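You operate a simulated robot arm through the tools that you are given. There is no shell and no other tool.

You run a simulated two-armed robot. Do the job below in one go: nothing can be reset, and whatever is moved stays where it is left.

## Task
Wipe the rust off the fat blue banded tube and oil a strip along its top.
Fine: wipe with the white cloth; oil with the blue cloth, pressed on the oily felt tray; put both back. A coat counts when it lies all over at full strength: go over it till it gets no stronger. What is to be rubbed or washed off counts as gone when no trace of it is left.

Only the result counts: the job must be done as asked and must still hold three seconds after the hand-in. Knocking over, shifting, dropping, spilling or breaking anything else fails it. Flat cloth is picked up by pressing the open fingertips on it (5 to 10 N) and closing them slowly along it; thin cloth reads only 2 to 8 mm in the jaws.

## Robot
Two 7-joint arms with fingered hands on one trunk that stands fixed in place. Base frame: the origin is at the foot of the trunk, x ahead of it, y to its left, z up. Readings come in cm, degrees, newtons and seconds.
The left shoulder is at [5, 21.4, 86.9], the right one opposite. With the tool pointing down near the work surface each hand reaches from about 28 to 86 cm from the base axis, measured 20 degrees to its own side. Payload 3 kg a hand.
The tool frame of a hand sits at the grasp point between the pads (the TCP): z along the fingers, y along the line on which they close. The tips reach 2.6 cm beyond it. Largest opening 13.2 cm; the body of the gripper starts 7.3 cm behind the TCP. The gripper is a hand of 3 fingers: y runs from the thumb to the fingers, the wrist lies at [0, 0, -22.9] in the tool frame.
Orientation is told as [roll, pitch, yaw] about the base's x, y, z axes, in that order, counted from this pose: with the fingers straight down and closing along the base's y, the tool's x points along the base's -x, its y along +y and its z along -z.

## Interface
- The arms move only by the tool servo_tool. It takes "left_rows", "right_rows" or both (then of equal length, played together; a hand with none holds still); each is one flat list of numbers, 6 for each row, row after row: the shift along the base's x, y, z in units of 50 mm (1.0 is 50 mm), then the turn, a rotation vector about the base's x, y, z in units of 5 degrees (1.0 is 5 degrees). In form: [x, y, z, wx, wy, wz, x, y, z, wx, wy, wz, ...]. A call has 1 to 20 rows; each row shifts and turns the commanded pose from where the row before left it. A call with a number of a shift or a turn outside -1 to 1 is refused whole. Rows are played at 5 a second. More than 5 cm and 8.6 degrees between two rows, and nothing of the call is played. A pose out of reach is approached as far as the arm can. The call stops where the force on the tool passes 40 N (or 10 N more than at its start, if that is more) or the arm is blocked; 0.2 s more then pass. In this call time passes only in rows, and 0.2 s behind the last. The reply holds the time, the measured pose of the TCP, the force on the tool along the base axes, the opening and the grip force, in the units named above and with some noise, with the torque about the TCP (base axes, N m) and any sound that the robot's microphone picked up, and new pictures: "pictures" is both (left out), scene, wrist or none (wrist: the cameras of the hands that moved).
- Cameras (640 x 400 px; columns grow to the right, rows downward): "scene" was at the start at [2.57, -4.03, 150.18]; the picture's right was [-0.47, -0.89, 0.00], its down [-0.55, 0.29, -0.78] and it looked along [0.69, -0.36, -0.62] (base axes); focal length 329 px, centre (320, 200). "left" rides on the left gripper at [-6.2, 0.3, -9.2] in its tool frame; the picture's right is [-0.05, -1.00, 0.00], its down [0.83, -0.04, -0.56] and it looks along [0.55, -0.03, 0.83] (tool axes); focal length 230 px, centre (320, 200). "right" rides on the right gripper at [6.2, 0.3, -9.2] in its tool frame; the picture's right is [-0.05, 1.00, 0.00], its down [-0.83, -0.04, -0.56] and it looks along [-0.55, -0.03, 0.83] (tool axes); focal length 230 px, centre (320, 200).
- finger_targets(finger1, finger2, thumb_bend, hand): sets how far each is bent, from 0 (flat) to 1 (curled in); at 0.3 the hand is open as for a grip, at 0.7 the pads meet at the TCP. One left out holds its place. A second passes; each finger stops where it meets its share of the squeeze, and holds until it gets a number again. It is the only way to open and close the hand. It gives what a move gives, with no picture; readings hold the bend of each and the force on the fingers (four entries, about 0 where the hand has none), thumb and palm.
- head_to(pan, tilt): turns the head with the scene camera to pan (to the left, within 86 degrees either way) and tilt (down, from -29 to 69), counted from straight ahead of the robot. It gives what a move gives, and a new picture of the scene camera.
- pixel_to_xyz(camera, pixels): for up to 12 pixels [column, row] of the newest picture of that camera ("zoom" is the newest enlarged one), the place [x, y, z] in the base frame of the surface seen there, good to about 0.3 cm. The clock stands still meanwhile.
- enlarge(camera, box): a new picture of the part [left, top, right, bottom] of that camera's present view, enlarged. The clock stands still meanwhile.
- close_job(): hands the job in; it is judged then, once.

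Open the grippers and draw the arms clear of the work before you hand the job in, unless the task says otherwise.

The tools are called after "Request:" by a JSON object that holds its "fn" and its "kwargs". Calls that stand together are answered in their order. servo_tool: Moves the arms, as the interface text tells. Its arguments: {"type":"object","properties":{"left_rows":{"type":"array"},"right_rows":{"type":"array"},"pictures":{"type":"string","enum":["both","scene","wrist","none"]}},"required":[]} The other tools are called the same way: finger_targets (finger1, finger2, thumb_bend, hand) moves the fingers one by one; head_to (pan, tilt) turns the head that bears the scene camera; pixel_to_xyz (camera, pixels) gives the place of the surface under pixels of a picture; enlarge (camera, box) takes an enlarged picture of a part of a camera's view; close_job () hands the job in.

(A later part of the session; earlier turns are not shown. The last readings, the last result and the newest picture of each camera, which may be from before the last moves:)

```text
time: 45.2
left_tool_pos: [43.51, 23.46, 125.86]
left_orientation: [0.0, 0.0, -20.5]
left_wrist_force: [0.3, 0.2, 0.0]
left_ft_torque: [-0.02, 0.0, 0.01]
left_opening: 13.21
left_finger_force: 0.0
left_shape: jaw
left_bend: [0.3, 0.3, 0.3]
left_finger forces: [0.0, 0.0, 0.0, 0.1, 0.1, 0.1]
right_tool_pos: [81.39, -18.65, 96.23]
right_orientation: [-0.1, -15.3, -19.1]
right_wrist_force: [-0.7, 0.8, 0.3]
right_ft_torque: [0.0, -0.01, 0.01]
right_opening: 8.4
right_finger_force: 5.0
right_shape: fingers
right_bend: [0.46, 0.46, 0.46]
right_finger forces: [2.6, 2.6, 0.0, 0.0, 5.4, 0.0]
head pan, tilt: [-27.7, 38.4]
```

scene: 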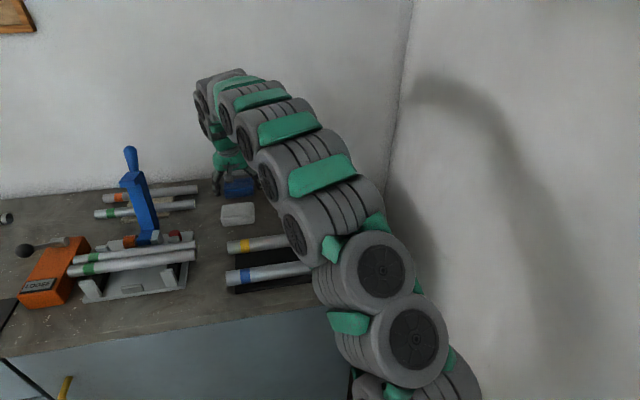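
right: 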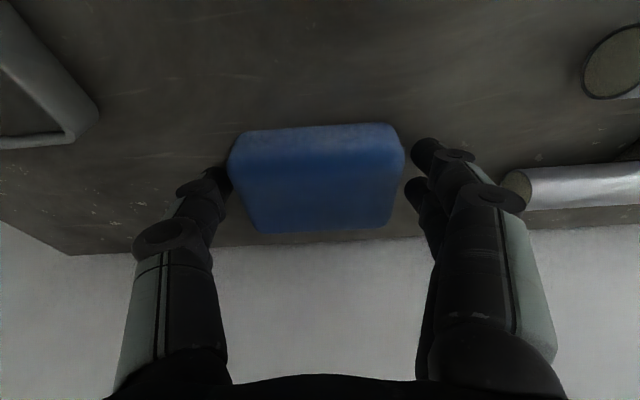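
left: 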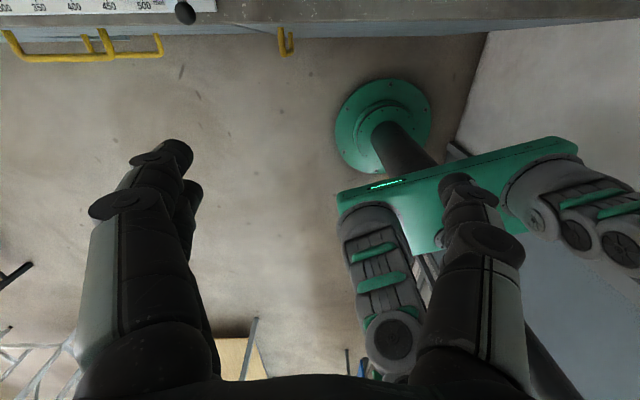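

Even contact now (5 N, no upward push). I squeeze harder in two steps.

Request:
{"fn": "finger_targets", "kwargs": {"hand": "right", "finger1": 0.58, "finger2": 0.58, "thumb_bend": 0.54}}

Request:
{"fn": "finger_targets", "kwargs": {"hand": "right", "finger1": 0.68, "finger2": 0.68, "thumb_bend": 0.65}}

Request:
{"fn": "servo_tool", "kwargs": {"right_rows": [0, 0, 0.2, 0, 0, 0, 0, 0, 0.3, 0, 0, 0, 0, 0, 0.3, 0, 0, 0], "pictures": "both"}}

```text
time: 46.2
left_tool_pos: [43.51, 23.59, 125.98]
left_orientation: [0.0, 0.0, -20.6]
left_wrist_force: [0.5, -0.3, -1.0]
left_ft_torque: [0.0, 0.0, 0.01]
left_opening: 13.2
left_finger_force: 0.1
left_shape: jaw
left_bend: [0.3, 0.3, 0.3]
left_finger forces: [0.0, 0.0, 0.1, 0.0, 0.0, 0.0]
right_tool_pos: [81.13, -18.63, 96.28]
right_orientation: [0.0, -15.3, -19.2]
right_wrist_force: [-0.8, 0.1, 0.1]
right_ft_torque: [0.0, 0.02, -0.02]
right_opening: 8.3
right_finger_force: 14.0
right_shape: fingers
right_bend: [0.47, 0.47, 0.49]
right_finger forces: [7.0, 7.2, 0.0, 0.0, 14.1, 0.1]
head pan, tilt: [-27.7, 38.4]
```

```text
time: 47.2
left_tool_pos: [43.47, 23.62, 125.98]
left_orientation: [0.0, 0.0, -20.6]
left_wrist_force: [-0.1, -0.6, 0.3]
left_ft_torque: [0.02, 0.01, -0.04]
left_opening: 13.18
left_finger_force: 0.1
left_shape: jaw
left_bend: [0.3, 0.3, 0.3]
left_finger forces: [0.0, 0.0, 0.0, 0.0, 0.1, 0.0]
right_tool_pos: [81.18, -18.62, 96.25]
right_orientation: [-0.1, -15.3, -19.1]
right_wrist_force: [0.3, -1.1, 1.6]
right_ft_torque: [0.03, 0.0, 0.0]
right_opening: 8.21
right_finger_force: 22.0
right_shape: fingers
right_bend: [0.45, 0.45, 0.54]
right_finger forces: [11.1, 11.0, 0.0, 0.0, 22.4, 0.1]
head pan, tilt: [-27.7, 38.4]
```

```text
time: 48.0
left_tool_pos: [43.54, 23.65, 125.95]
left_orientation: [0.0, 0.0, -20.7]
left_wrist_force: [0.3, 0.2, -1.1]
left_ft_torque: [0.0, -0.02, 0.0]
left_opening: 13.19
left_finger_force: 0.1
left_shape: jaw
left_bend: [0.3, 0.3, 0.3]
left_finger forces: [0.0, 0.0, 0.0, 0.0, 0.0, 0.0]
right_tool_pos: [81.34, -18.54, 100.22]
right_orientation: [0.0, -15.1, -19.1]
right_wrist_force: [-0.3, 0.7, -0.7]
right_ft_torque: [-0.01, -0.01, 0.01]
right_opening: 8.19
right_finger_force: 21.8
right_shape: fingers
right_bend: [0.45, 0.45, 0.54]
right_finger forces: [11.1, 11.1, 0.0, 0.0, 22.1, 0.1]
head pan, tilt: [-27.7, 38.4]
```

scene: 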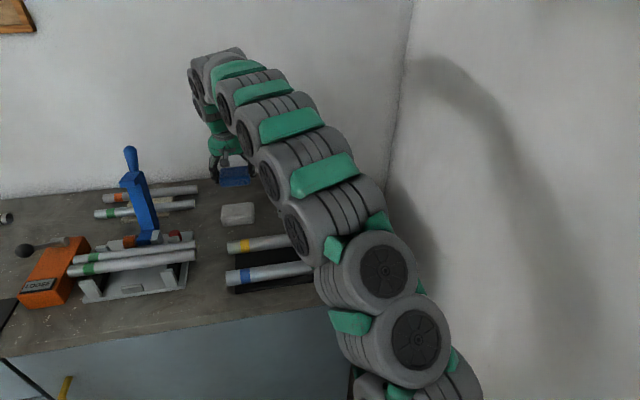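
right: 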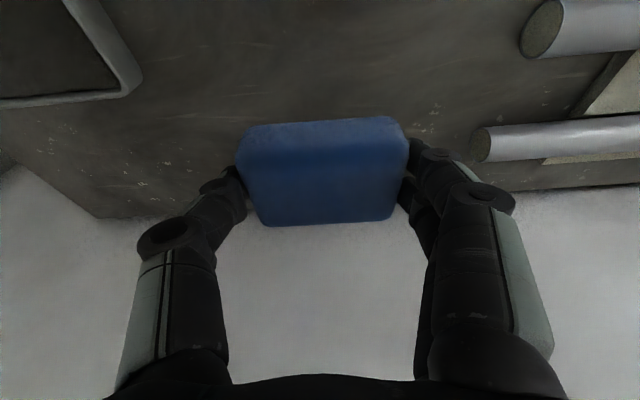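

The blue pad is held level, its bottom ≈4.5 cm below the TCP. I carry it up and over to the oil tray, centre about (68.4,-31.9), stopping above it.

Request:
{"fn": "servo_tool", "kwargs": {"right_rows": [-0.3, -0.4, 0.4, 0, 0, 0, -0.3, -0.4, 0.4, 0, 0, 0, -0.3, -0.4, 0.4, 0, 0, 0, -0.6, -0.5, 0, 0, 0, 0, -0.6, -0.5, 0, 0, 0, 0, -0.6, -0.5, 0, 0, 0, 0], "pictures": "both"}}

```text
time: 49.4
left_tool_pos: [43.5, 23.51, 125.95]
left_orientation: [0.0, 0.0, -20.6]
left_wrist_force: [0.1, 0.1, -0.5]
left_ft_torque: [-0.01, 0.02, 0.01]
left_opening: 13.19
left_finger_force: 0.1
left_shape: jaw
left_bend: [0.3, 0.3, 0.3]
left_finger forces: [0.0, 0.1, 0.1, 0.0, 0.1, 0.0]
right_tool_pos: [67.84, -31.97, 106.29]
right_orientation: [0.1, -15.3, -19.1]
right_wrist_force: [-0.3, -0.1, -0.4]
right_ft_torque: [0.04, 0.02, 0.01]
right_opening: 8.19
right_finger_force: 21.6
right_shape: fingers
right_bend: [0.45, 0.45, 0.54]
right_finger forces: [10.9, 10.8, 0.1, 0.0, 21.7, 0.0]
head pan, tilt: [-27.7, 38.4]
```

scene: 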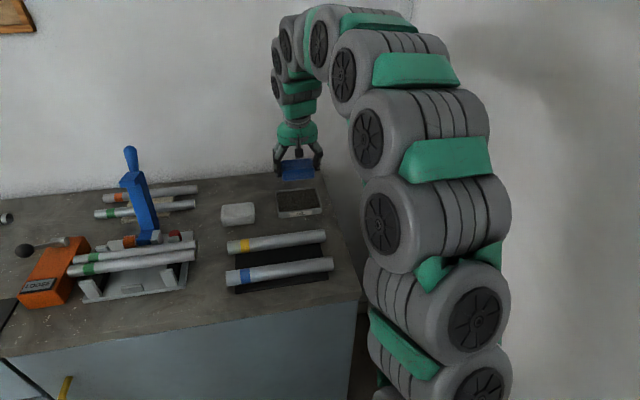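
right: 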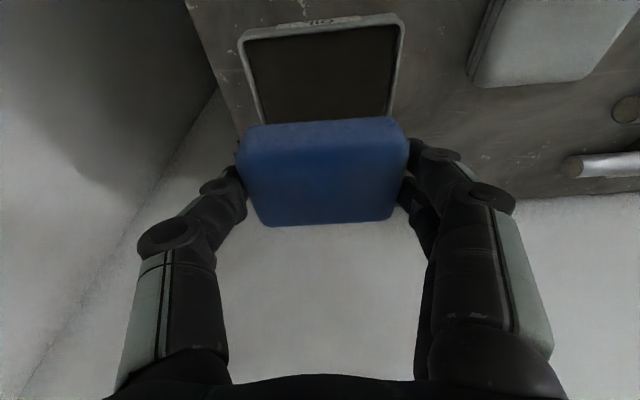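

The tray is now seen clearly from the wrist at (320,70). I measure its inner corners to place the pad exactly.

Request:
{"fn": "enlarge", "kwargs": {"camera": "right", "box": [220, 0, 430, 140]}}

Request:
{"fn": "pixel_to_xyz", "kwargs": {"camera": "right", "pixels": [[241, 36], [400, 17], [246, 46], [395, 28], [388, 112], [266, 118], [320, 80], [396, 110], [258, 118], [320, 40], [320, 20]]}}

```text
2.86 times, centred on (325, 70) of right
```

zoom: 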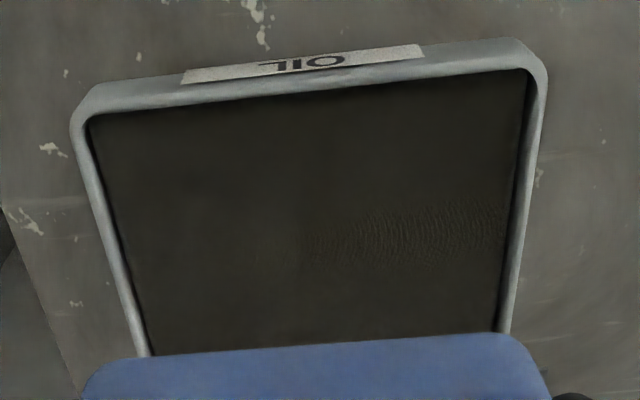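

```text
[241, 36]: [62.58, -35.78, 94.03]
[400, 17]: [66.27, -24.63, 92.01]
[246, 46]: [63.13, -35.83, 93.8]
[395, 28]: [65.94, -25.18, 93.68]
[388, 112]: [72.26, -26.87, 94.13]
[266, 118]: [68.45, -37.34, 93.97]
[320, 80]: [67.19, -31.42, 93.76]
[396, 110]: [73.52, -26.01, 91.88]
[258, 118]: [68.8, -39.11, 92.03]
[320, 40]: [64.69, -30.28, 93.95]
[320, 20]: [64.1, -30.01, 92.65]
```

Felt centre ≈(68.6,-31.7), z≈93.8; the pad is over it with ≥1 cm margin. I lower to z≈99.2, then in small steps.

Request:
{"fn": "servo_tool", "kwargs": {"right_rows": [0, 0.02, -0.5, 0, 0, 0, 0, 0, -0.5, 0, 0, 0, 0, 0, -0.4, 0, 0, 0], "pictures": "wrist"}}

Request:
{"fn": "servo_tool", "kwargs": {"right_rows": [0, 0, -0.08, 0, 0, 0], "pictures": "none"}}

```text
time: 50.2
left_tool_pos: [43.58, 23.55, 126.05]
left_orientation: [-0.1, 0.0, -20.6]
left_wrist_force: [0.0, 0.6, 0.0]
left_ft_torque: [-0.02, 0.03, 0.0]
left_opening: 13.17
left_finger_force: 0.0
left_shape: jaw
left_bend: [0.3, 0.3, 0.3]
left_finger forces: [0.0, 0.1, 0.1, 0.1, 0.0, 0.0]
right_tool_pos: [67.89, -31.96, 99.28]
right_orientation: [0.0, -15.3, -19.1]
right_wrist_force: [0.2, -0.7, -0.3]
right_ft_torque: [-0.04, -0.01, 0.0]
right_opening: 8.18
right_finger_force: 21.5
right_shape: fingers
right_bend: [0.45, 0.45, 0.54]
right_finger forces: [10.9, 10.8, 0.0, 0.0, 21.6, 0.1]
head pan, tilt: [-27.7, 38.4]
```

right: 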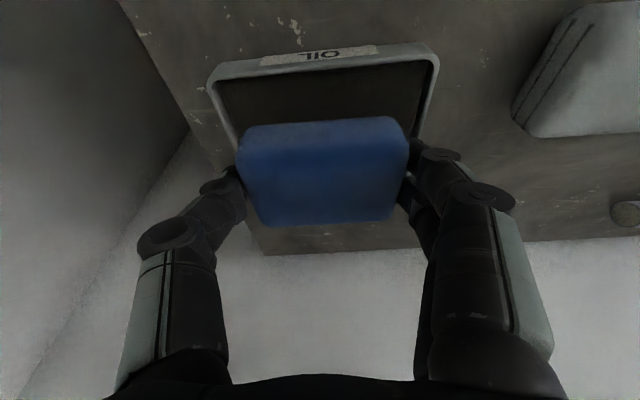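

```text
time: 50.6
left_tool_pos: [43.54, 23.56, 126.02]
left_orientation: [0.1, 0.0, -20.6]
left_wrist_force: [0.2, 0.1, -0.6]
left_ft_torque: [0.0, 0.01, 0.01]
left_opening: 13.19
left_finger_force: 0.0
left_shape: jaw
left_bend: [0.3, 0.3, 0.3]
left_finger forces: [0.1, 0.1, 0.1, 0.1, 0.0, 0.0]
right_tool_pos: [67.89, -31.96, 98.93]
right_orientation: [0.0, -15.3, -19.1]
right_wrist_force: [0.2, -0.1, -0.3]
right_ft_torque: [0.0, 0.02, 0.0]
right_opening: 8.17
right_finger_force: 21.3
right_shape: fingers
right_bend: [0.45, 0.45, 0.54]
right_finger forces: [10.7, 10.8, 0.1, 0.0, 21.6, 0.0]
head pan, tilt: [-27.7, 38.4]
```

Still no force at z≈98.9. I continue down in 2 mm steps.

Request:
{"fn": "servo_tool", "kwargs": {"right_rows": [0, 0, -0.05, 0, 0, 0], "pictures": "none"}}

Request:
{"fn": "servo_tool", "kwargs": {"right_rows": [0, 0, -0.04, 0, 0, 0], "pictures": "none"}}

Request:
{"fn": "servo_tool", "kwargs": {"right_rows": [0, 0, -0.03, 0, 0, 0], "pictures": "none"}}

```text
time: 51.0
left_tool_pos: [43.38, 23.55, 126.0]
left_orientation: [0.0, 0.0, -20.6]
left_wrist_force: [0.5, 0.4, 0.4]
left_ft_torque: [0.0, -0.03, 0.0]
left_opening: 13.17
left_finger_force: 0.1
left_shape: jaw
left_bend: [0.3, 0.3, 0.3]
left_finger forces: [0.1, 0.0, 0.0, 0.1, 0.0, 0.1]
right_tool_pos: [67.73, -31.97, 98.65]
right_orientation: [0.0, -15.3, -19.1]
right_wrist_force: [0.0, 0.1, -0.1]
right_ft_torque: [0.0, 0.04, 0.0]
right_opening: 8.16
right_finger_force: 21.6
right_shape: fingers
right_bend: [0.45, 0.45, 0.54]
right_finger forces: [10.8, 10.8, 0.1, 0.1, 21.6, 0.0]
head pan, tilt: [-27.7, 38.4]
```

```text
time: 51.4
left_tool_pos: [43.47, 23.52, 126.07]
left_orientation: [-0.1, -0.1, -20.6]
left_wrist_force: [0.3, 0.3, -0.4]
left_ft_torque: [0.0, 0.03, 0.0]
left_opening: 13.21
left_finger_force: 0.1
left_shape: jaw
left_bend: [0.3, 0.3, 0.3]
left_finger forces: [0.0, 0.1, 0.1, 0.0, 0.0, 0.0]
right_tool_pos: [67.82, -31.95, 98.36]
right_orientation: [0.1, -15.4, -19.1]
right_wrist_force: [0.7, 0.4, 0.0]
right_ft_torque: [-0.01, 0.0, 0.01]
right_opening: 8.16
right_finger_force: 21.0
right_shape: fingers
right_bend: [0.45, 0.45, 0.54]
right_finger forces: [10.8, 10.8, 0.1, 0.0, 21.7, 0.1]
head pan, tilt: [-27.7, 38.4]
```

```text
time: 51.8
left_tool_pos: [43.51, 23.69, 126.08]
left_orientation: [0.0, 0.1, -20.6]
left_wrist_force: [-0.3, -0.8, 1.3]
left_ft_torque: [0.01, -0.01, -0.03]
left_opening: 13.18
left_finger_force: 0.1
left_shape: jaw
left_bend: [0.3, 0.3, 0.3]
left_finger forces: [0.0, 0.0, 0.0, 0.0, 0.0, 0.0]
right_tool_pos: [67.84, -32.06, 98.34]
right_orientation: [0.0, -15.4, -19.1]
right_wrist_force: [0.0, 0.3, -0.2]
right_ft_torque: [0.01, 0.0, 0.01]
right_opening: 8.17
right_finger_force: 21.7
right_shape: fingers
right_bend: [0.45, 0.45, 0.54]
right_finger forces: [10.8, 10.8, 0.0, 0.0, 21.6, 0.0]
head pan, tilt: [-27.7, 38.4]
```

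Free still at z≈98.3. Next 1.5 mm steps.

Request:
{"fn": "servo_tool", "kwargs": {"right_rows": [0, 0, -0.03, 0, 0, 0], "pictures": "none"}}

Request:
{"fn": "servo_tool", "kwargs": {"right_rows": [0, 0, -0.03, 0, 0, 0], "pictures": "none"}}

Request:
{"fn": "servo_tool", "kwargs": {"right_rows": [0, 0, -0.02, 0, 0, 0], "pictures": "none"}}

```text
time: 52.2
left_tool_pos: [43.43, 23.66, 126.04]
left_orientation: [0.1, -0.1, -20.6]
left_wrist_force: [1.0, 0.2, -0.6]
left_ft_torque: [-0.02, 0.0, 0.0]
left_opening: 13.22
left_finger_force: 0.1
left_shape: jaw
left_bend: [0.3, 0.3, 0.3]
left_finger forces: [0.1, 0.0, 0.0, 0.0, 0.0, 0.0]
right_tool_pos: [67.82, -32.12, 98.12]
right_orientation: [0.0, -15.3, -19.1]
right_wrist_force: [-1.0, -0.9, 4.4]
right_ft_torque: [0.17, -0.02, -0.02]
right_opening: 8.18
right_finger_force: 21.7
right_shape: fingers
right_bend: [0.45, 0.45, 0.54]
right_finger forces: [10.7, 10.7, 0.0, 0.0, 21.9, 0.0]
head pan, tilt: [-27.7, 38.4]
```

```text
time: 52.6
left_tool_pos: [43.59, 23.57, 126.09]
left_orientation: [-0.1, -0.1, -20.6]
left_wrist_force: [0.4, -0.3, 0.4]
left_ft_torque: [0.03, -0.01, -0.03]
left_opening: 13.16
left_finger_force: 0.1
left_shape: jaw
left_bend: [0.3, 0.3, 0.3]
left_finger forces: [0.1, 0.1, 0.0, 0.0, 0.1, 0.0]
right_tool_pos: [67.9, -31.97, 98.05]
right_orientation: [0.0, -15.5, -19.1]
right_wrist_force: [-1.6, -3.0, 13.3]
right_ft_torque: [0.23, -0.15, 0.01]
right_opening: 8.18
right_finger_force: 21.8
right_shape: fingers
right_bend: [0.45, 0.45, 0.54]
right_finger forces: [10.2, 10.2, 0.0, 0.0, 23.2, 0.0]
head pan, tilt: [-27.7, 38.4]
```

```text
time: 53.0
left_tool_pos: [43.5, 23.53, 126.15]
left_orientation: [0.0, 0.0, -20.7]
left_wrist_force: [-0.3, -0.5, -1.2]
left_ft_torque: [0.03, 0.0, 0.02]
left_opening: 13.19
left_finger_force: 0.0
left_shape: jaw
left_bend: [0.3, 0.3, 0.3]
left_finger forces: [0.0, 0.0, 0.0, 0.0, 0.0, 0.0]
right_tool_pos: [67.9, -31.94, 97.98]
right_orientation: [0.0, -15.4, -19.2]
right_wrist_force: [-2.7, -2.5, 24.2]
right_ft_torque: [0.16, -0.16, 0.03]
right_opening: 8.16
right_finger_force: 22.4
right_shape: fingers
right_bend: [0.45, 0.45, 0.55]
right_finger forces: [10.1, 10.0, 0.0, 0.0, 24.5, 0.0]
head pan, tilt: [-27.7, 38.4]
```

The pad is pressed at 24 N on the felt, well spread. I hold it there for a second, then lift it off straight.

Request:
{"fn": "servo_tool", "kwargs": {"right_rows": [0, 0, 0, 0, 0, 0, 0, 0, 0, 0, 0, 0, 0, 0, 0, 0, 0, 0, 0, 0, 0, 0, 0, 0, 0, 0, 0, 0, 0, 0], "pictures": "none"}}

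Request:
{"fn": "servo_tool", "kwargs": {"right_rows": [0, 0, 0.04, 0, 0, 0, 0, 0, 0.3, 0, 0, 0, 0, 0, 0.5, 0, 0, 0, 0, 0, 0.5, 0, 0, 0], "pictures": "both"}}

```text
time: 54.2
left_tool_pos: [43.43, 23.65, 126.07]
left_orientation: [0.1, 0.0, -20.6]
left_wrist_force: [-0.3, 0.1, -0.6]
left_ft_torque: [-0.02, 0.01, 0.01]
left_opening: 13.2
left_finger_force: 0.1
left_shape: jaw
left_bend: [0.3, 0.3, 0.3]
left_finger forces: [0.0, 0.1, 0.0, 0.0, 0.1, 0.0]
right_tool_pos: [67.8, -31.94, 97.88]
right_orientation: [-0.1, -15.4, -19.0]
right_wrist_force: [1.5, -4.9, 31.0]
right_ft_torque: [-0.11, -0.18, 0.06]
right_opening: 8.18
right_finger_force: 23.1
right_shape: fingers
right_bend: [0.45, 0.45, 0.55]
right_finger forces: [10.2, 10.0, 0.0, 0.1, 25.3, 0.0]
head pan, tilt: [-27.7, 38.4]
```

```text
time: 55.2
left_tool_pos: [43.55, 23.57, 126.02]
left_orientation: [0.0, 0.0, -20.6]
left_wrist_force: [-0.1, -0.1, -1.0]
left_ft_torque: [-0.01, 0.03, 0.01]
left_opening: 13.18
left_finger_force: 0.1
left_shape: jaw
left_bend: [0.3, 0.3, 0.3]
left_finger forces: [0.1, 0.0, 0.0, 0.0, 0.1, 0.1]
right_tool_pos: [67.96, -31.89, 104.67]
right_orientation: [0.0, -15.3, -19.1]
right_wrist_force: [0.6, 0.0, 0.0]
right_ft_torque: [0.02, -0.04, -0.02]
right_opening: 8.19
right_finger_force: 22.2
right_shape: fingers
right_bend: [0.45, 0.45, 0.55]
right_finger forces: [10.6, 10.7, 0.0, 0.0, 21.5, 0.1]
head pan, tilt: [-27.7, 38.4]
```

scene: 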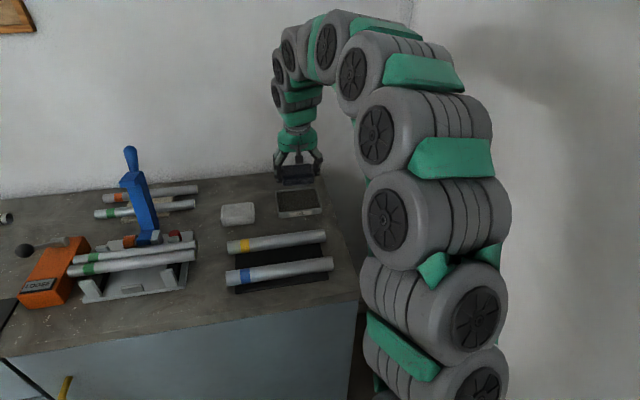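
right: 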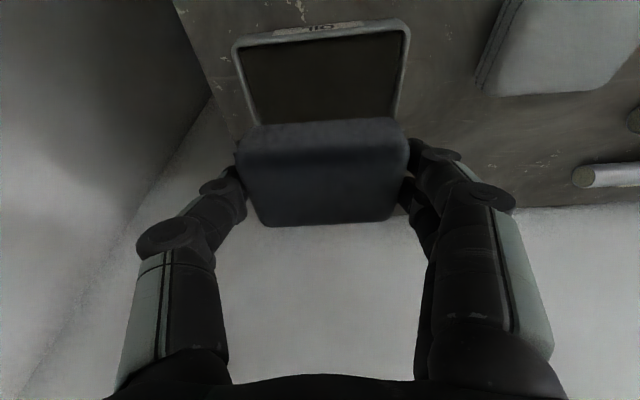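

The pad has turned dark with oil. Before going on I check the left side in the scene, where the lever at (40,245) looks different.

Request:
{"fn": "enlarge", "kwargs": {"camera": "scene", "box": [0, 200, 120, 320]}}

Request:
{"fn": "enlarge", "kwargs": {"camera": "scene", "box": [210, 150, 350, 300]}}

```text
3.33 times, centred on (60, 260) of scene
```

zoom: 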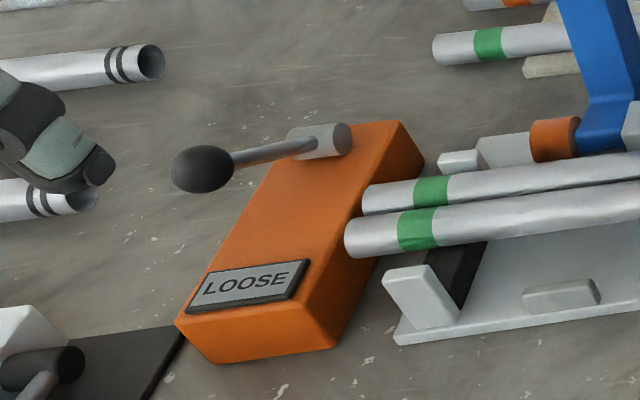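

```text
2.67 times, centred on (280, 225) of scene
```

zoom: 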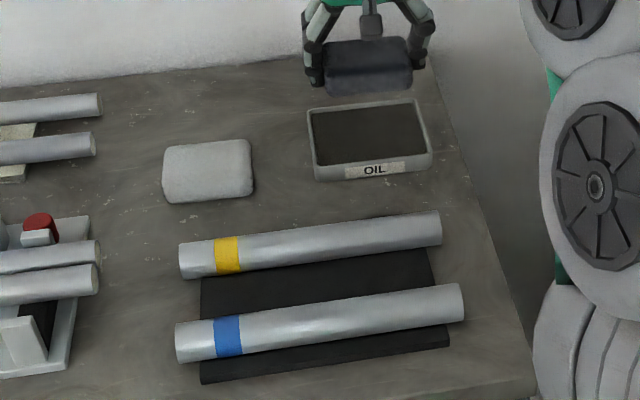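

Everything else is in place. Now I carry the oiled pad high over to the middle of the blue tube, aligning yaw by +2°.

Request:
{"fn": "servo_tool", "kwargs": {"right_rows": [-0.697, 0.459, 0.06, 0, 0, 0.1, -0.697, 0.459, 0.06, 0, 0, 0.1, -0.697, 0.459, 0.06, 0, 0, 0.1, -0.697, 0.459, 0, 0, 0, 0.1, -0.697, 0.459, 0, 0, 0, 0, -0.697, 0.459, 0, 0, 0, 0], "pictures": "both"}}

```text
time: 56.6
left_tool_pos: [43.43, 23.64, 126.06]
left_orientation: [0.1, 0.0, -20.6]
left_wrist_force: [-0.9, 0.6, 0.0]
left_ft_torque: [0.01, 0.0, -0.01]
left_opening: 13.18
left_finger_force: 0.1
left_shape: jaw
left_bend: [0.3, 0.3, 0.3]
left_finger forces: [0.0, 0.0, 0.0, 0.0, 0.0, 0.0]
right_tool_pos: [46.96, -18.35, 105.56]
right_orientation: [0.0, -15.2, -17.2]
right_wrist_force: [0.6, -0.5, -0.6]
right_ft_torque: [0.0, 0.0, 0.03]
right_opening: 8.19
right_finger_force: 21.9
right_shape: fingers
right_bend: [0.45, 0.45, 0.55]
right_finger forces: [10.6, 10.4, 0.0, 0.1, 21.3, 0.1]
head pan, tilt: [-27.7, 38.4]
```

scene: 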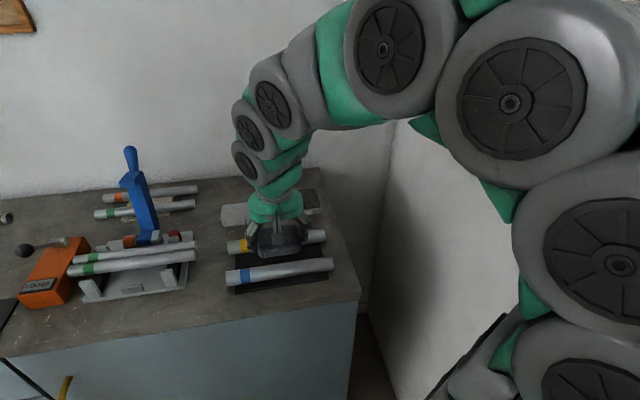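
right: 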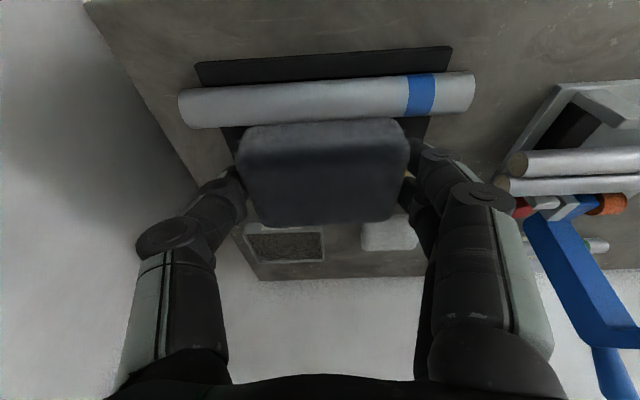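

The pad is over the tube's middle. I lower to about z=100.6 then step down to touch.

Request:
{"fn": "servo_tool", "kwargs": {"right_rows": [0, 0, -0.4, 0, 0, 0, 0, 0, -0.4, 0, 0, 0, 0, 0, -0.2, 0, 0, 0], "pictures": "wrist"}}

Request:
{"fn": "servo_tool", "kwargs": {"right_rows": [0, 0, -0.06, 0, 0, 0], "pictures": "none"}}

Request:
{"fn": "servo_tool", "kwargs": {"right_rows": [0, 0, -0.04, 0, 0, 0], "pictures": "none"}}

```text
time: 57.4
left_tool_pos: [43.42, 23.53, 126.13]
left_orientation: [0.0, 0.1, -20.7]
left_wrist_force: [-0.1, 0.4, 0.5]
left_ft_torque: [0.01, -0.02, -0.03]
left_opening: 13.19
left_finger_force: 0.0
left_shape: jaw
left_bend: [0.3, 0.3, 0.3]
left_finger forces: [0.0, 0.0, 0.0, 0.0, 0.0, 0.1]
right_tool_pos: [46.98, -18.25, 100.56]
right_orientation: [0.0, -15.2, -17.1]
right_wrist_force: [-0.2, 0.4, -0.3]
right_ft_torque: [0.0, 0.01, -0.01]
right_opening: 8.2
right_finger_force: 20.6
right_shape: fingers
right_bend: [0.45, 0.45, 0.55]
right_finger forces: [10.6, 10.5, 0.1, 0.0, 21.1, 0.0]
head pan, tilt: [-27.7, 38.4]
```

right: 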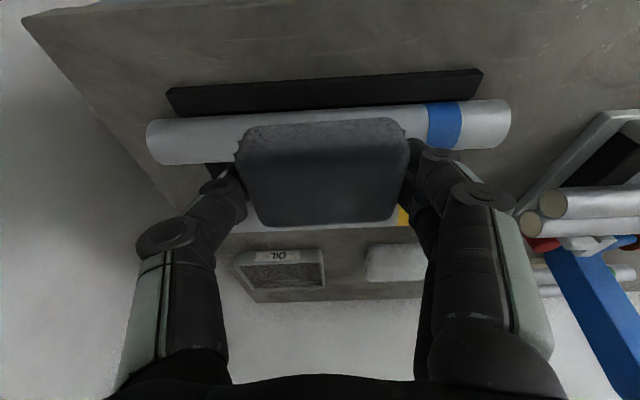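

```text
time: 57.8
left_tool_pos: [43.6, 23.77, 126.0]
left_orientation: [0.0, 0.0, -20.6]
left_wrist_force: [0.0, -0.1, 0.3]
left_ft_torque: [-0.01, -0.05, -0.02]
left_opening: 13.2
left_finger_force: 0.1
left_shape: jaw
left_bend: [0.3, 0.3, 0.3]
left_finger forces: [0.0, 0.0, 0.0, 0.0, 0.0, 0.0]
right_tool_pos: [47.03, -18.23, 100.27]
right_orientation: [0.0, -15.3, -17.1]
right_wrist_force: [-0.2, 0.0, -0.2]
right_ft_torque: [0.0, 0.01, -0.02]
right_opening: 8.21
right_finger_force: 21.5
right_shape: fingers
right_bend: [0.45, 0.45, 0.55]
right_finger forces: [10.5, 10.5, 0.0, 0.0, 21.1, 0.0]
head pan, tilt: [-27.7, 38.4]
```

```text
time: 58.2
left_tool_pos: [43.58, 23.68, 126.02]
left_orientation: [0.0, 0.1, -20.6]
left_wrist_force: [0.1, -0.1, -0.1]
left_ft_torque: [0.02, -0.02, -0.01]
left_opening: 13.19
left_finger_force: 0.1
left_shape: jaw
left_bend: [0.3, 0.3, 0.3]
left_finger forces: [0.0, 0.0, 0.0, 0.0, 0.0, 0.0]
right_tool_pos: [46.94, -18.36, 99.89]
right_orientation: [0.0, -15.3, -17.1]
right_wrist_force: [0.0, 0.6, 0.0]
right_ft_torque: [-0.01, 0.0, 0.01]
right_opening: 8.14
right_finger_force: 21.3
right_shape: fingers
right_bend: [0.45, 0.45, 0.55]
right_finger forces: [10.5, 10.5, 0.1, 0.1, 21.1, 0.1]
head pan, tilt: [-27.7, 38.4]
```

Free at z≈100.0; smaller steps now.

Request:
{"fn": "servo_tool", "kwargs": {"right_rows": [0, 0, -0.03, 0, 0, 0], "pictures": "none"}}

Request:
{"fn": "servo_tool", "kwargs": {"right_rows": [0, 0, -0.02, 0, 0, 0], "pictures": "none"}}

Request:
{"fn": "servo_tool", "kwargs": {"right_rows": [0, 0, -0.02, 0, 0, 0], "pictures": "none"}}

```text
time: 58.6
left_tool_pos: [43.45, 23.61, 125.93]
left_orientation: [0.0, -0.1, -20.6]
left_wrist_force: [-0.4, -0.6, 0.1]
left_ft_torque: [0.0, -0.01, -0.02]
left_opening: 13.2
left_finger_force: 0.1
left_shape: jaw
left_bend: [0.3, 0.3, 0.3]
left_finger forces: [0.1, 0.0, 0.0, 0.0, 0.0, 0.0]
right_tool_pos: [46.89, -18.22, 99.82]
right_orientation: [0.0, -15.3, -17.2]
right_wrist_force: [-0.5, 0.5, 0.0]
right_ft_torque: [-0.02, -0.03, 0.0]
right_opening: 8.19
right_finger_force: 21.3
right_shape: fingers
right_bend: [0.45, 0.45, 0.55]
right_finger forces: [10.6, 10.5, 0.0, 0.0, 21.1, 0.1]
head pan, tilt: [-27.7, 38.4]
```

```text
time: 59.0
left_tool_pos: [43.52, 23.64, 126.06]
left_orientation: [0.1, 0.0, -20.6]
left_wrist_force: [0.6, -0.3, 0.2]
left_ft_torque: [-0.01, -0.01, -0.02]
left_opening: 13.18
left_finger_force: 0.1
left_shape: jaw
left_bend: [0.3, 0.3, 0.3]
left_finger forces: [0.0, 0.1, 0.0, 0.0, 0.0, 0.0]
right_tool_pos: [46.9, -18.2, 99.84]
right_orientation: [0.0, -15.3, -17.2]
right_wrist_force: [0.2, -0.1, -0.6]
right_ft_torque: [-0.01, -0.01, -0.01]
right_opening: 8.19
right_finger_force: 21.1
right_shape: fingers
right_bend: [0.45, 0.45, 0.55]
right_finger forces: [10.5, 10.6, 0.0, 0.1, 21.1, 0.0]
head pan, tilt: [-27.7, 38.4]
```

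```text
time: 59.4
left_tool_pos: [43.54, 23.56, 125.95]
left_orientation: [0.0, 0.0, -20.7]
left_wrist_force: [0.1, -0.3, 0.6]
left_ft_torque: [0.02, 0.0, -0.04]
left_opening: 13.18
left_finger_force: 0.1
left_shape: jaw
left_bend: [0.3, 0.3, 0.3]
left_finger forces: [0.1, 0.1, 0.0, 0.0, 0.0, 0.1]
right_tool_pos: [47.06, -18.34, 99.57]
right_orientation: [0.0, -15.2, -17.1]
right_wrist_force: [0.5, -0.5, 0.0]
right_ft_torque: [-0.01, 0.0, 0.0]
right_opening: 8.18
right_finger_force: 20.9
right_shape: fingers
right_bend: [0.45, 0.45, 0.55]
right_finger forces: [10.5, 10.5, 0.0, 0.1, 21.1, 0.0]
head pan, tilt: [-27.7, 38.4]
```

Request:
{"fn": "servo_tool", "kwargs": {"right_rows": [0, 0, -0.02, 0, 0, 0], "pictures": "none"}}

Request:
{"fn": "servo_tool", "kwargs": {"right_rows": [0, 0, -0.02, 0, 0, 0], "pictures": "none"}}

```text
time: 59.8
left_tool_pos: [43.46, 23.61, 126.09]
left_orientation: [0.0, 0.1, -20.7]
left_wrist_force: [0.1, -0.5, 0.1]
left_ft_torque: [0.01, 0.0, -0.02]
left_opening: 13.19
left_finger_force: 0.1
left_shape: jaw
left_bend: [0.3, 0.3, 0.3]
left_finger forces: [0.0, 0.0, 0.0, 0.0, 0.0, 0.0]
right_tool_pos: [46.95, -18.21, 99.53]
right_orientation: [0.0, -15.3, -17.1]
right_wrist_force: [-1.8, 1.0, 5.6]
right_ft_torque: [0.23, -0.09, 0.0]
right_opening: 8.19
right_finger_force: 21.1
right_shape: fingers
right_bend: [0.45, 0.45, 0.55]
right_finger forces: [10.6, 10.5, 0.0, 0.0, 21.3, 0.0]
head pan, tilt: [-27.7, 38.4]
```

```text
time: 60.2
left_tool_pos: [43.45, 23.63, 125.96]
left_orientation: [0.0, 0.0, -20.6]
left_wrist_force: [0.0, -0.1, -1.6]
left_ft_torque: [-0.03, -0.02, 0.0]
left_opening: 13.22
left_finger_force: 0.1
left_shape: jaw
left_bend: [0.3, 0.3, 0.3]
left_finger forces: [0.1, 0.0, 0.1, 0.0, 0.0, 0.0]
right_tool_pos: [47.03, -18.24, 99.47]
right_orientation: [0.0, -15.3, -17.1]
right_wrist_force: [-1.6, -2.5, 16.8]
right_ft_torque: [0.19, -0.13, 0.04]
right_opening: 8.16
right_finger_force: 21.8
right_shape: fingers
right_bend: [0.45, 0.45, 0.55]
right_finger forces: [10.2, 10.0, 0.0, 0.0, 22.3, 0.0]
head pan, tilt: [-27.7, 38.4]
```

Touching evenly now, about 17 N with small torque. I ease slightly and stroke 7.5 cm toward the thumb end of the tube.

Request:
{"fn": "servo_tool", "kwargs": {"right_rows": [0, 0, 0.01, 0, 0, 0, -0.055, -0.18, 0, 0, 0, 0, -0.055, -0.18, 0, 0, 0, 0, -0.055, -0.18, 0, 0, 0, 0, -0.055, -0.18, 0, 0, 0, 0, -0.055, -0.18, 0, 0, 0, 0, -0.055, -0.18, 0, 0, 0, 0, -0.055, -0.18, 0, 0, 0, 0, -0.055, -0.18, 0, 0, 0, 0], "pictures": "wrist"}}

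```text
time: 62.2
left_tool_pos: [43.48, 23.56, 125.98]
left_orientation: [0.1, 0.0, -20.6]
left_wrist_force: [-0.4, -0.4, 0.5]
left_ft_torque: [-0.02, -0.02, 0.0]
left_opening: 13.17
left_finger_force: 0.2
left_shape: jaw
left_bend: [0.3, 0.3, 0.3]
left_finger forces: [0.0, 0.1, 0.0, 0.0, 0.1, 0.0]
right_tool_pos: [44.67, -25.53, 99.31]
right_orientation: [-0.1, -15.2, -17.1]
right_wrist_force: [1.2, 3.0, 14.6]
right_ft_torque: [0.26, -0.18, 0.03]
right_opening: 8.19
right_finger_force: 20.7
right_shape: fingers
right_bend: [0.43, 0.43, 0.57]
right_finger forces: [11.4, 11.2, 0.0, 0.0, 18.8, 0.0]
head pan, tilt: [-27.7, 38.4]
```

right: 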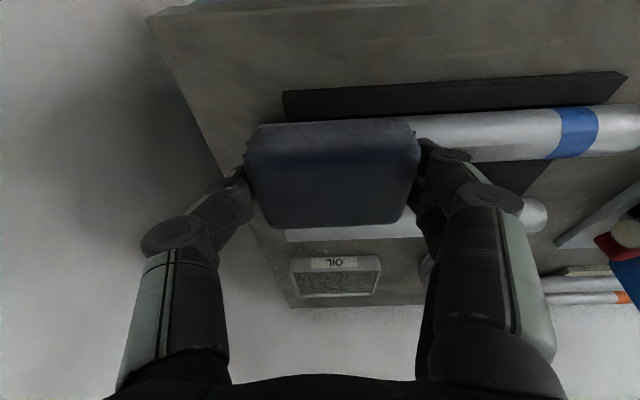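

14.6 N at the far end, pad reaching past the tube's end. Now I stroke the full length back toward the blue band end.

Request:
{"fn": "servo_tool", "kwargs": {"right_rows": [0.055, 0.18, 0, 0, 0, 0, 0.055, 0.18, 0, 0, 0, 0, 0.055, 0.18, 0, 0, 0, 0, 0.055, 0.18, 0, 0, 0, 0, 0.055, 0.18, 0, 0, 0, 0, 0.055, 0.18, 0, 0, 0, 0, 0.055, 0.18, 0, 0, 0, 0, 0.055, 0.18, 0, 0, 0, 0], "pictures": "none"}}

Request:
{"fn": "servo_tool", "kwargs": {"right_rows": [0.055, 0.18, 0, 0, 0, 0, 0.055, 0.18, 0, 0, 0, 0, 0.055, 0.18, 0, 0, 0, 0, 0.055, 0.18, 0, 0, 0, 0, 0.055, 0.18, 0, 0, 0, 0, 0.055, 0.18, 0, 0, 0, 0, 0.055, 0.18, 0, 0, 0, 0, 0.055, 0.18, 0, 0, 0, 0], "pictures": "wrist"}}

```text
time: 64.0
left_tool_pos: [43.42, 23.54, 126.07]
left_orientation: [0.0, 0.0, -20.6]
left_wrist_force: [-0.8, 0.7, 0.5]
left_ft_torque: [-0.04, -0.02, -0.03]
left_opening: 13.21
left_finger_force: 0.1
left_shape: jaw
left_bend: [0.3, 0.3, 0.3]
left_finger forces: [0.0, 0.1, 0.0, 0.1, 0.1, 0.0]
right_tool_pos: [46.93, -18.21, 99.42]
right_orientation: [0.0, -15.2, -17.2]
right_wrist_force: [-0.3, -1.8, 5.5]
right_ft_torque: [0.1, -0.08, 0.0]
right_opening: 8.19
right_finger_force: 21.4
right_shape: fingers
right_bend: [0.46, 0.45, 0.55]
right_finger forces: [10.1, 10.0, 0.0, 0.1, 22.2, 0.0]
head pan, tilt: [-27.7, 38.4]
```

```text
time: 65.8
left_tool_pos: [43.52, 23.54, 126.1]
left_orientation: [0.0, 0.0, -20.6]
left_wrist_force: [0.0, -0.4, 0.1]
left_ft_torque: [-0.01, -0.01, -0.02]
left_opening: 13.19
left_finger_force: 0.1
left_shape: jaw
left_bend: [0.3, 0.3, 0.3]
left_finger forces: [0.0, 0.0, 0.0, 0.0, 0.0, 0.1]
right_tool_pos: [49.17, -11.04, 99.47]
right_orientation: [-0.1, -15.3, -17.1]
right_wrist_force: [-0.2, -1.3, 2.8]
right_ft_torque: [0.03, -0.01, -0.02]
right_opening: 8.17
right_finger_force: 20.6
right_shape: fingers
right_bend: [0.45, 0.45, 0.55]
right_finger forces: [10.2, 10.1, 0.0, 0.0, 21.1, 0.0]
head pan, tilt: [-27.7, 38.4]
```

right: 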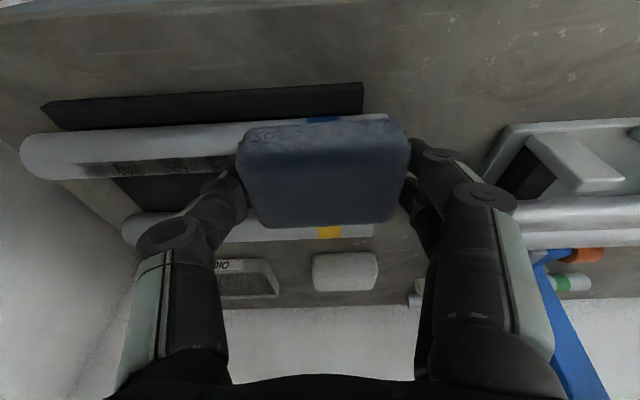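

A dark oil strip shows at (80–235,165). I enlarge to see its strength and bounds.

Request:
{"fn": "enlarge", "kwargs": {"camera": "right", "box": [10, 80, 260, 220]}}

Request:
{"fn": "pixel_to_xyz", "kwargs": {"camera": "right", "pixels": [[82, 170], [82, 164], [160, 158], [160, 168], [230, 155], [230, 164], [160, 145], [160, 172], [40, 165], [25, 155]]}}

```text
2.56 times, centred on (135, 150) of right
```

zoom: 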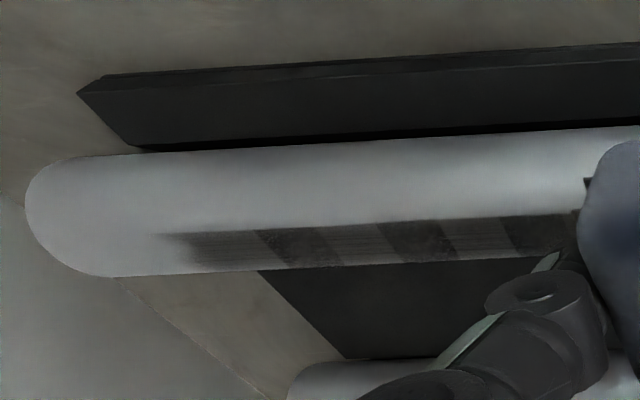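

```text
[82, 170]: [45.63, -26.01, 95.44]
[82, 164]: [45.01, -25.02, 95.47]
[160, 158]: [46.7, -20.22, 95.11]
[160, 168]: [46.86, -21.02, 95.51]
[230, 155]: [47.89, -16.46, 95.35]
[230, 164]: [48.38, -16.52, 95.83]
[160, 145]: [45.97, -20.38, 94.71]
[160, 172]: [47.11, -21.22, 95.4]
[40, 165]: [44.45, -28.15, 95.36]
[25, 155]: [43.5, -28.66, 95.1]
```

The coat shows bands of differing darkness, so it needs more passes. I press 0.7 mm deeper and stroke back toward the other end.

Request:
{"fn": "servo_tool", "kwargs": {"right_rows": [0, 0, -0.014, 0, 0, 0, -0.055, -0.18, 0, 0, 0, 0, -0.055, -0.18, 0, 0, 0, 0, -0.055, -0.18, 0, 0, 0, 0, -0.055, -0.18, 0, 0, 0, 0, -0.055, -0.18, 0, 0, 0, 0, -0.055, -0.18, 0, 0, 0, 0, -0.055, -0.18, 0, 0, 0, 0, -0.055, -0.18, 0, 0, 0, 0], "pictures": "none"}}

Request:
{"fn": "servo_tool", "kwargs": {"right_rows": [-0.055, -0.18, 0, 0, 0, 0, -0.055, -0.18, 0, 0, 0, 0, -0.055, -0.18, 0, 0, 0, 0, -0.055, -0.18, 0, 0, 0, 0, -0.055, -0.18, 0, 0, 0, 0, -0.055, -0.18, 0, 0, 0, 0, -0.055, -0.18, 0, 0, 0, 0, -0.055, -0.18, 0, 0, 0, 0], "pictures": "wrist"}}

```text
time: 67.8
left_tool_pos: [43.54, 23.66, 126.02]
left_orientation: [-0.1, 0.0, -20.5]
left_wrist_force: [0.5, 0.7, -0.8]
left_ft_torque: [0.0, -0.02, 0.01]
left_opening: 13.2
left_finger_force: 0.0
left_shape: jaw
left_bend: [0.3, 0.3, 0.3]
left_finger forces: [0.0, 0.1, 0.0, 0.0, 0.0, 0.1]
right_tool_pos: [46.85, -18.35, 99.44]
right_orientation: [0.0, -15.3, -17.2]
right_wrist_force: [0.7, 2.4, 12.1]
right_ft_torque: [0.21, -0.1, 0.03]
right_opening: 8.18
right_finger_force: 20.3
right_shape: fingers
right_bend: [0.44, 0.43, 0.57]
right_finger forces: [10.9, 10.8, 0.1, 0.0, 19.3, 0.0]
head pan, tilt: [-27.7, 38.4]
```

```text
time: 69.6
left_tool_pos: [43.64, 23.49, 126.15]
left_orientation: [-0.1, 0.0, -20.6]
left_wrist_force: [-0.4, -0.3, 0.2]
left_ft_torque: [-0.01, 0.02, -0.02]
left_opening: 13.18
left_finger_force: 0.1
left_shape: jaw
left_bend: [0.3, 0.3, 0.3]
left_finger forces: [0.1, 0.0, 0.0, 0.1, 0.0, 0.0]
right_tool_pos: [44.73, -25.42, 99.44]
right_orientation: [0.0, -15.3, -17.1]
right_wrist_force: [1.9, 4.8, 15.5]
right_ft_torque: [0.29, -0.13, 0.02]
right_opening: 8.18
right_finger_force: 20.4
right_shape: fingers
right_bend: [0.43, 0.43, 0.57]
right_finger forces: [11.4, 11.4, 0.0, 0.0, 18.9, 0.0]
head pan, tilt: [-27.7, 38.4]
```

right: 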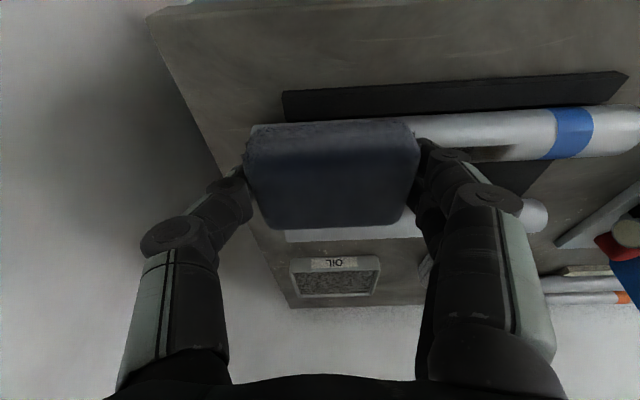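

The strip seems to end before the blue band at about (545,150). I enlarge that part.

Request:
{"fn": "enlarge", "kwargs": {"camera": "right", "box": [400, 80, 640, 220]}}

Request:
{"fn": "pixel_to_xyz", "kwargs": {"camera": "right", "pixels": [[540, 152], [500, 154], [545, 140], [555, 130], [590, 130]]}}

```text
2.67 times, centred on (520, 150) of right
```

zoom: 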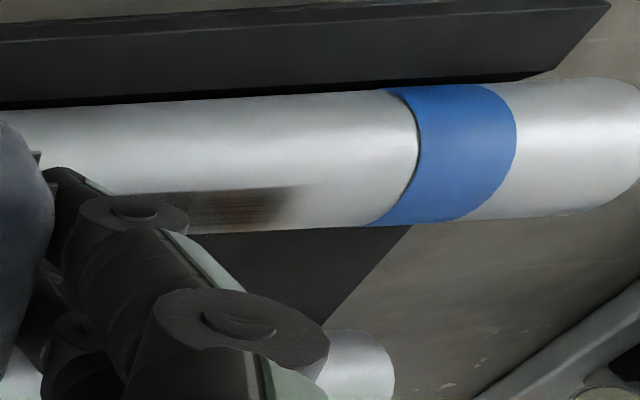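

```text
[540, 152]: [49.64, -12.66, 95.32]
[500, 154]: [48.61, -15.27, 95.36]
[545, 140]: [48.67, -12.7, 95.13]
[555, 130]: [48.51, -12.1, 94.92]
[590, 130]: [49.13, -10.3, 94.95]
```

The strip zone runs from about 1.5 cm right of where the rust began to just short of the blue band (the old rust length). I go on stroking over that length, pressing a little more.

Request:
{"fn": "servo_tool", "kwargs": {"right_rows": [0.055, 0.18, -0.01, 0, 0, 0, 0.055, 0.18, 0, 0, 0, 0, 0.055, 0.18, 0, 0, 0, 0, 0.055, 0.18, 0, 0, 0, 0, 0.055, 0.18, 0, 0, 0, 0, 0.055, 0.18, 0, 0, 0, 0, 0.055, 0.18, 0, 0, 0, 0, 0.055, 0.18, 0, 0, 0, 0, 0.055, 0.18, 0, 0, 0, 0, 0.055, 0.18, 0, 0, 0, 0, 0.055, 0.18, 0, 0, 0, 0], "pictures": "none"}}

Request:
{"fn": "servo_tool", "kwargs": {"right_rows": [-0.055, -0.18, 0, 0, 0, 0, -0.055, -0.18, 0, 0, 0, 0, -0.055, -0.18, 0, 0, 0, 0, -0.055, -0.18, 0, 0, 0, 0, -0.055, -0.18, 0, 0, 0, 0, -0.055, -0.18, 0, 0, 0, 0, -0.055, -0.18, 0, 0, 0, 0, -0.055, -0.18, 0, 0, 0, 0, -0.055, -0.18, 0, 0, 0, 0, -0.055, -0.18, 0, 0, 0, 0], "pictures": "none"}}

Request:
{"fn": "servo_tool", "kwargs": {"right_rows": [0.055, 0.18, 0, 0, 0, 0, 0.055, 0.18, 0, 0, 0, 0, 0.055, 0.18, 0, 0, 0, 0, 0.055, 0.18, 0, 0, 0, 0, 0.055, 0.18, 0, 0, 0, 0, 0.055, 0.18, 0, 0, 0, 0, 0.055, 0.18, 0, 0, 0, 0, 0.055, 0.18, 0, 0, 0, 0, 0.055, 0.18, 0, 0, 0, 0, 0.055, 0.18, 0, 0, 0, 0], "pictures": "wrist"}}

```text
time: 72.0
left_tool_pos: [43.51, 23.6, 126.0]
left_orientation: [-0.1, 0.1, -20.5]
left_wrist_force: [0.2, -1.2, -0.7]
left_ft_torque: [0.0, 0.01, 0.03]
left_opening: 13.19
left_finger_force: 0.0
left_shape: jaw
left_bend: [0.3, 0.3, 0.3]
left_finger forces: [0.0, 0.0, 0.0, 0.1, 0.1, 0.1]
right_tool_pos: [47.79, -15.58, 99.37]
right_orientation: [-0.1, -15.4, -17.1]
right_wrist_force: [-1.0, -4.8, 15.4]
right_ft_torque: [0.07, -0.09, 0.02]
right_opening: 8.18
right_finger_force: 22.5
right_shape: fingers
right_bend: [0.46, 0.46, 0.55]
right_finger forces: [9.6, 9.4, 0.0, 0.1, 25.4, 0.1]
head pan, tilt: [-27.7, 38.4]
```

```text
time: 74.2
left_tool_pos: [43.5, 23.56, 126.03]
left_orientation: [0.0, 0.0, -20.6]
left_wrist_force: [-0.3, 0.7, 1.0]
left_ft_torque: [-0.02, 0.0, 0.03]
left_opening: 13.2
left_finger_force: 0.1
left_shape: jaw
left_bend: [0.3, 0.3, 0.3]
left_finger forces: [0.0, 0.0, 0.0, 0.0, 0.0, 0.0]
right_tool_pos: [44.93, -24.56, 99.17]
right_orientation: [0.0, -15.3, -17.1]
right_wrist_force: [0.6, 4.2, 15.7]
right_ft_torque: [0.19, -0.17, 0.04]
right_opening: 8.18
right_finger_force: 21.1
right_shape: fingers
right_bend: [0.44, 0.44, 0.56]
right_finger forces: [11.8, 11.5, 0.1, 0.1, 20.2, 0.1]
head pan, tilt: [-27.7, 38.4]
```

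```text
time: 76.4
left_tool_pos: [43.57, 23.59, 125.89]
left_orientation: [0.0, 0.0, -20.6]
left_wrist_force: [0.0, -1.0, -0.1]
left_ft_torque: [0.03, 0.0, 0.0]
left_opening: 13.18
left_finger_force: 0.0
left_shape: jaw
left_bend: [0.3, 0.3, 0.3]
left_finger forces: [0.1, 0.0, 0.0, 0.1, 0.1, 0.0]
right_tool_pos: [47.85, -15.47, 99.31]
right_orientation: [-0.1, -15.3, -17.2]
right_wrist_force: [-0.4, -1.7, 4.7]
right_ft_torque: [0.12, -0.06, -0.02]
right_opening: 8.21
right_finger_force: 21.5
right_shape: fingers
right_bend: [0.45, 0.45, 0.56]
right_finger forces: [10.2, 10.0, 0.1, 0.0, 22.5, 0.0]
head pan, tilt: [-27.7, 38.4]
```

right: 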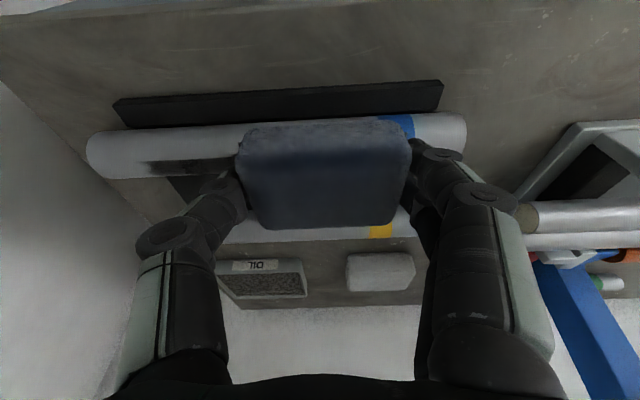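

I lift off and move ahead to see the whole strip.

Request:
{"fn": "servo_tool", "kwargs": {"right_rows": [0, 0, 0.4, 0, 0, 0, 0.1, -0.1, 0.6, 0, 0, 0, 0.3, -0.2, 0.6, 0, 0, 0, 0.3, -0.2, 0.3, 0, 0, 0], "pictures": "both"}}

Request:
{"fn": "enlarge", "kwargs": {"camera": "right", "box": [160, 30, 440, 150]}}

Request:
{"fn": "enlarge", "kwargs": {"camera": "scene", "box": [220, 230, 340, 300]}}

```text
time: 77.4
left_tool_pos: [43.56, 23.62, 126.07]
left_orientation: [0.0, 0.0, -20.6]
left_wrist_force: [0.0, -0.2, 0.0]
left_ft_torque: [-0.01, 0.02, -0.01]
left_opening: 13.2
left_finger_force: 0.2
left_shape: jaw
left_bend: [0.3, 0.3, 0.3]
left_finger forces: [0.0, 0.0, 0.0, 0.1, 0.0, 0.1]
right_tool_pos: [51.32, -18.01, 108.69]
right_orientation: [-0.1, -15.2, -17.2]
right_wrist_force: [-0.2, 0.3, -0.6]
right_ft_torque: [-0.05, 0.01, 0.02]
right_opening: 8.18
right_finger_force: 21.1
right_shape: fingers
right_bend: [0.45, 0.45, 0.56]
right_finger forces: [10.5, 10.4, 0.0, 0.0, 21.1, 0.0]
head pan, tilt: [-27.7, 38.4]
```

scene: 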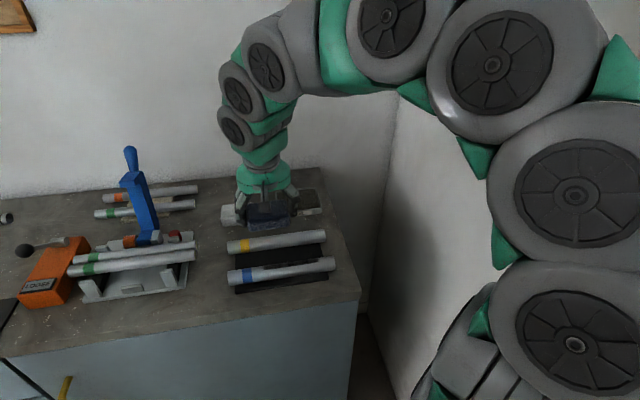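
right: 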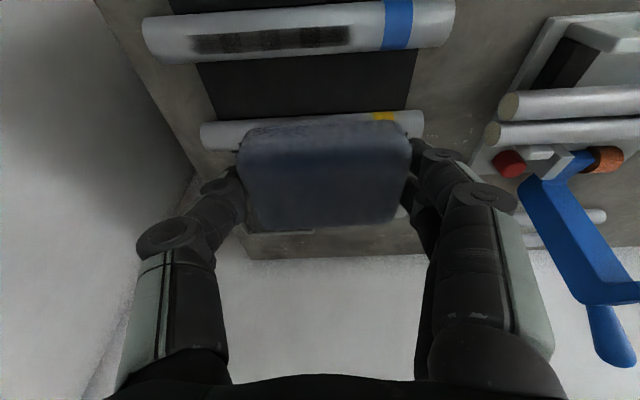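

```text
2.29 times, centred on (300, 90) of right
```

zoom: 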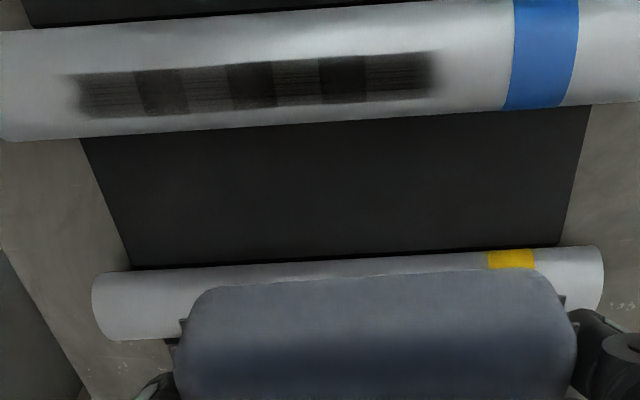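

```text
5.33 times, centred on (280, 265) of scene
```

zoom: 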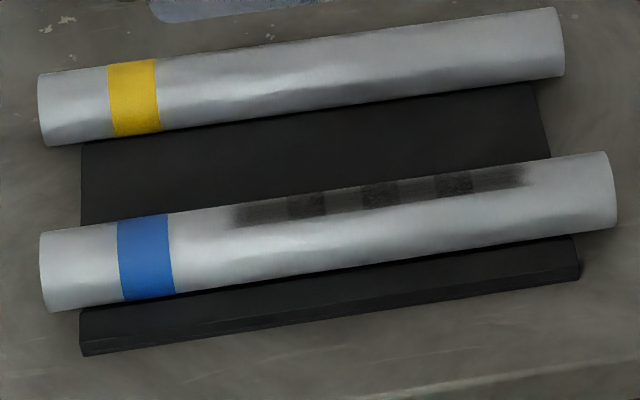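

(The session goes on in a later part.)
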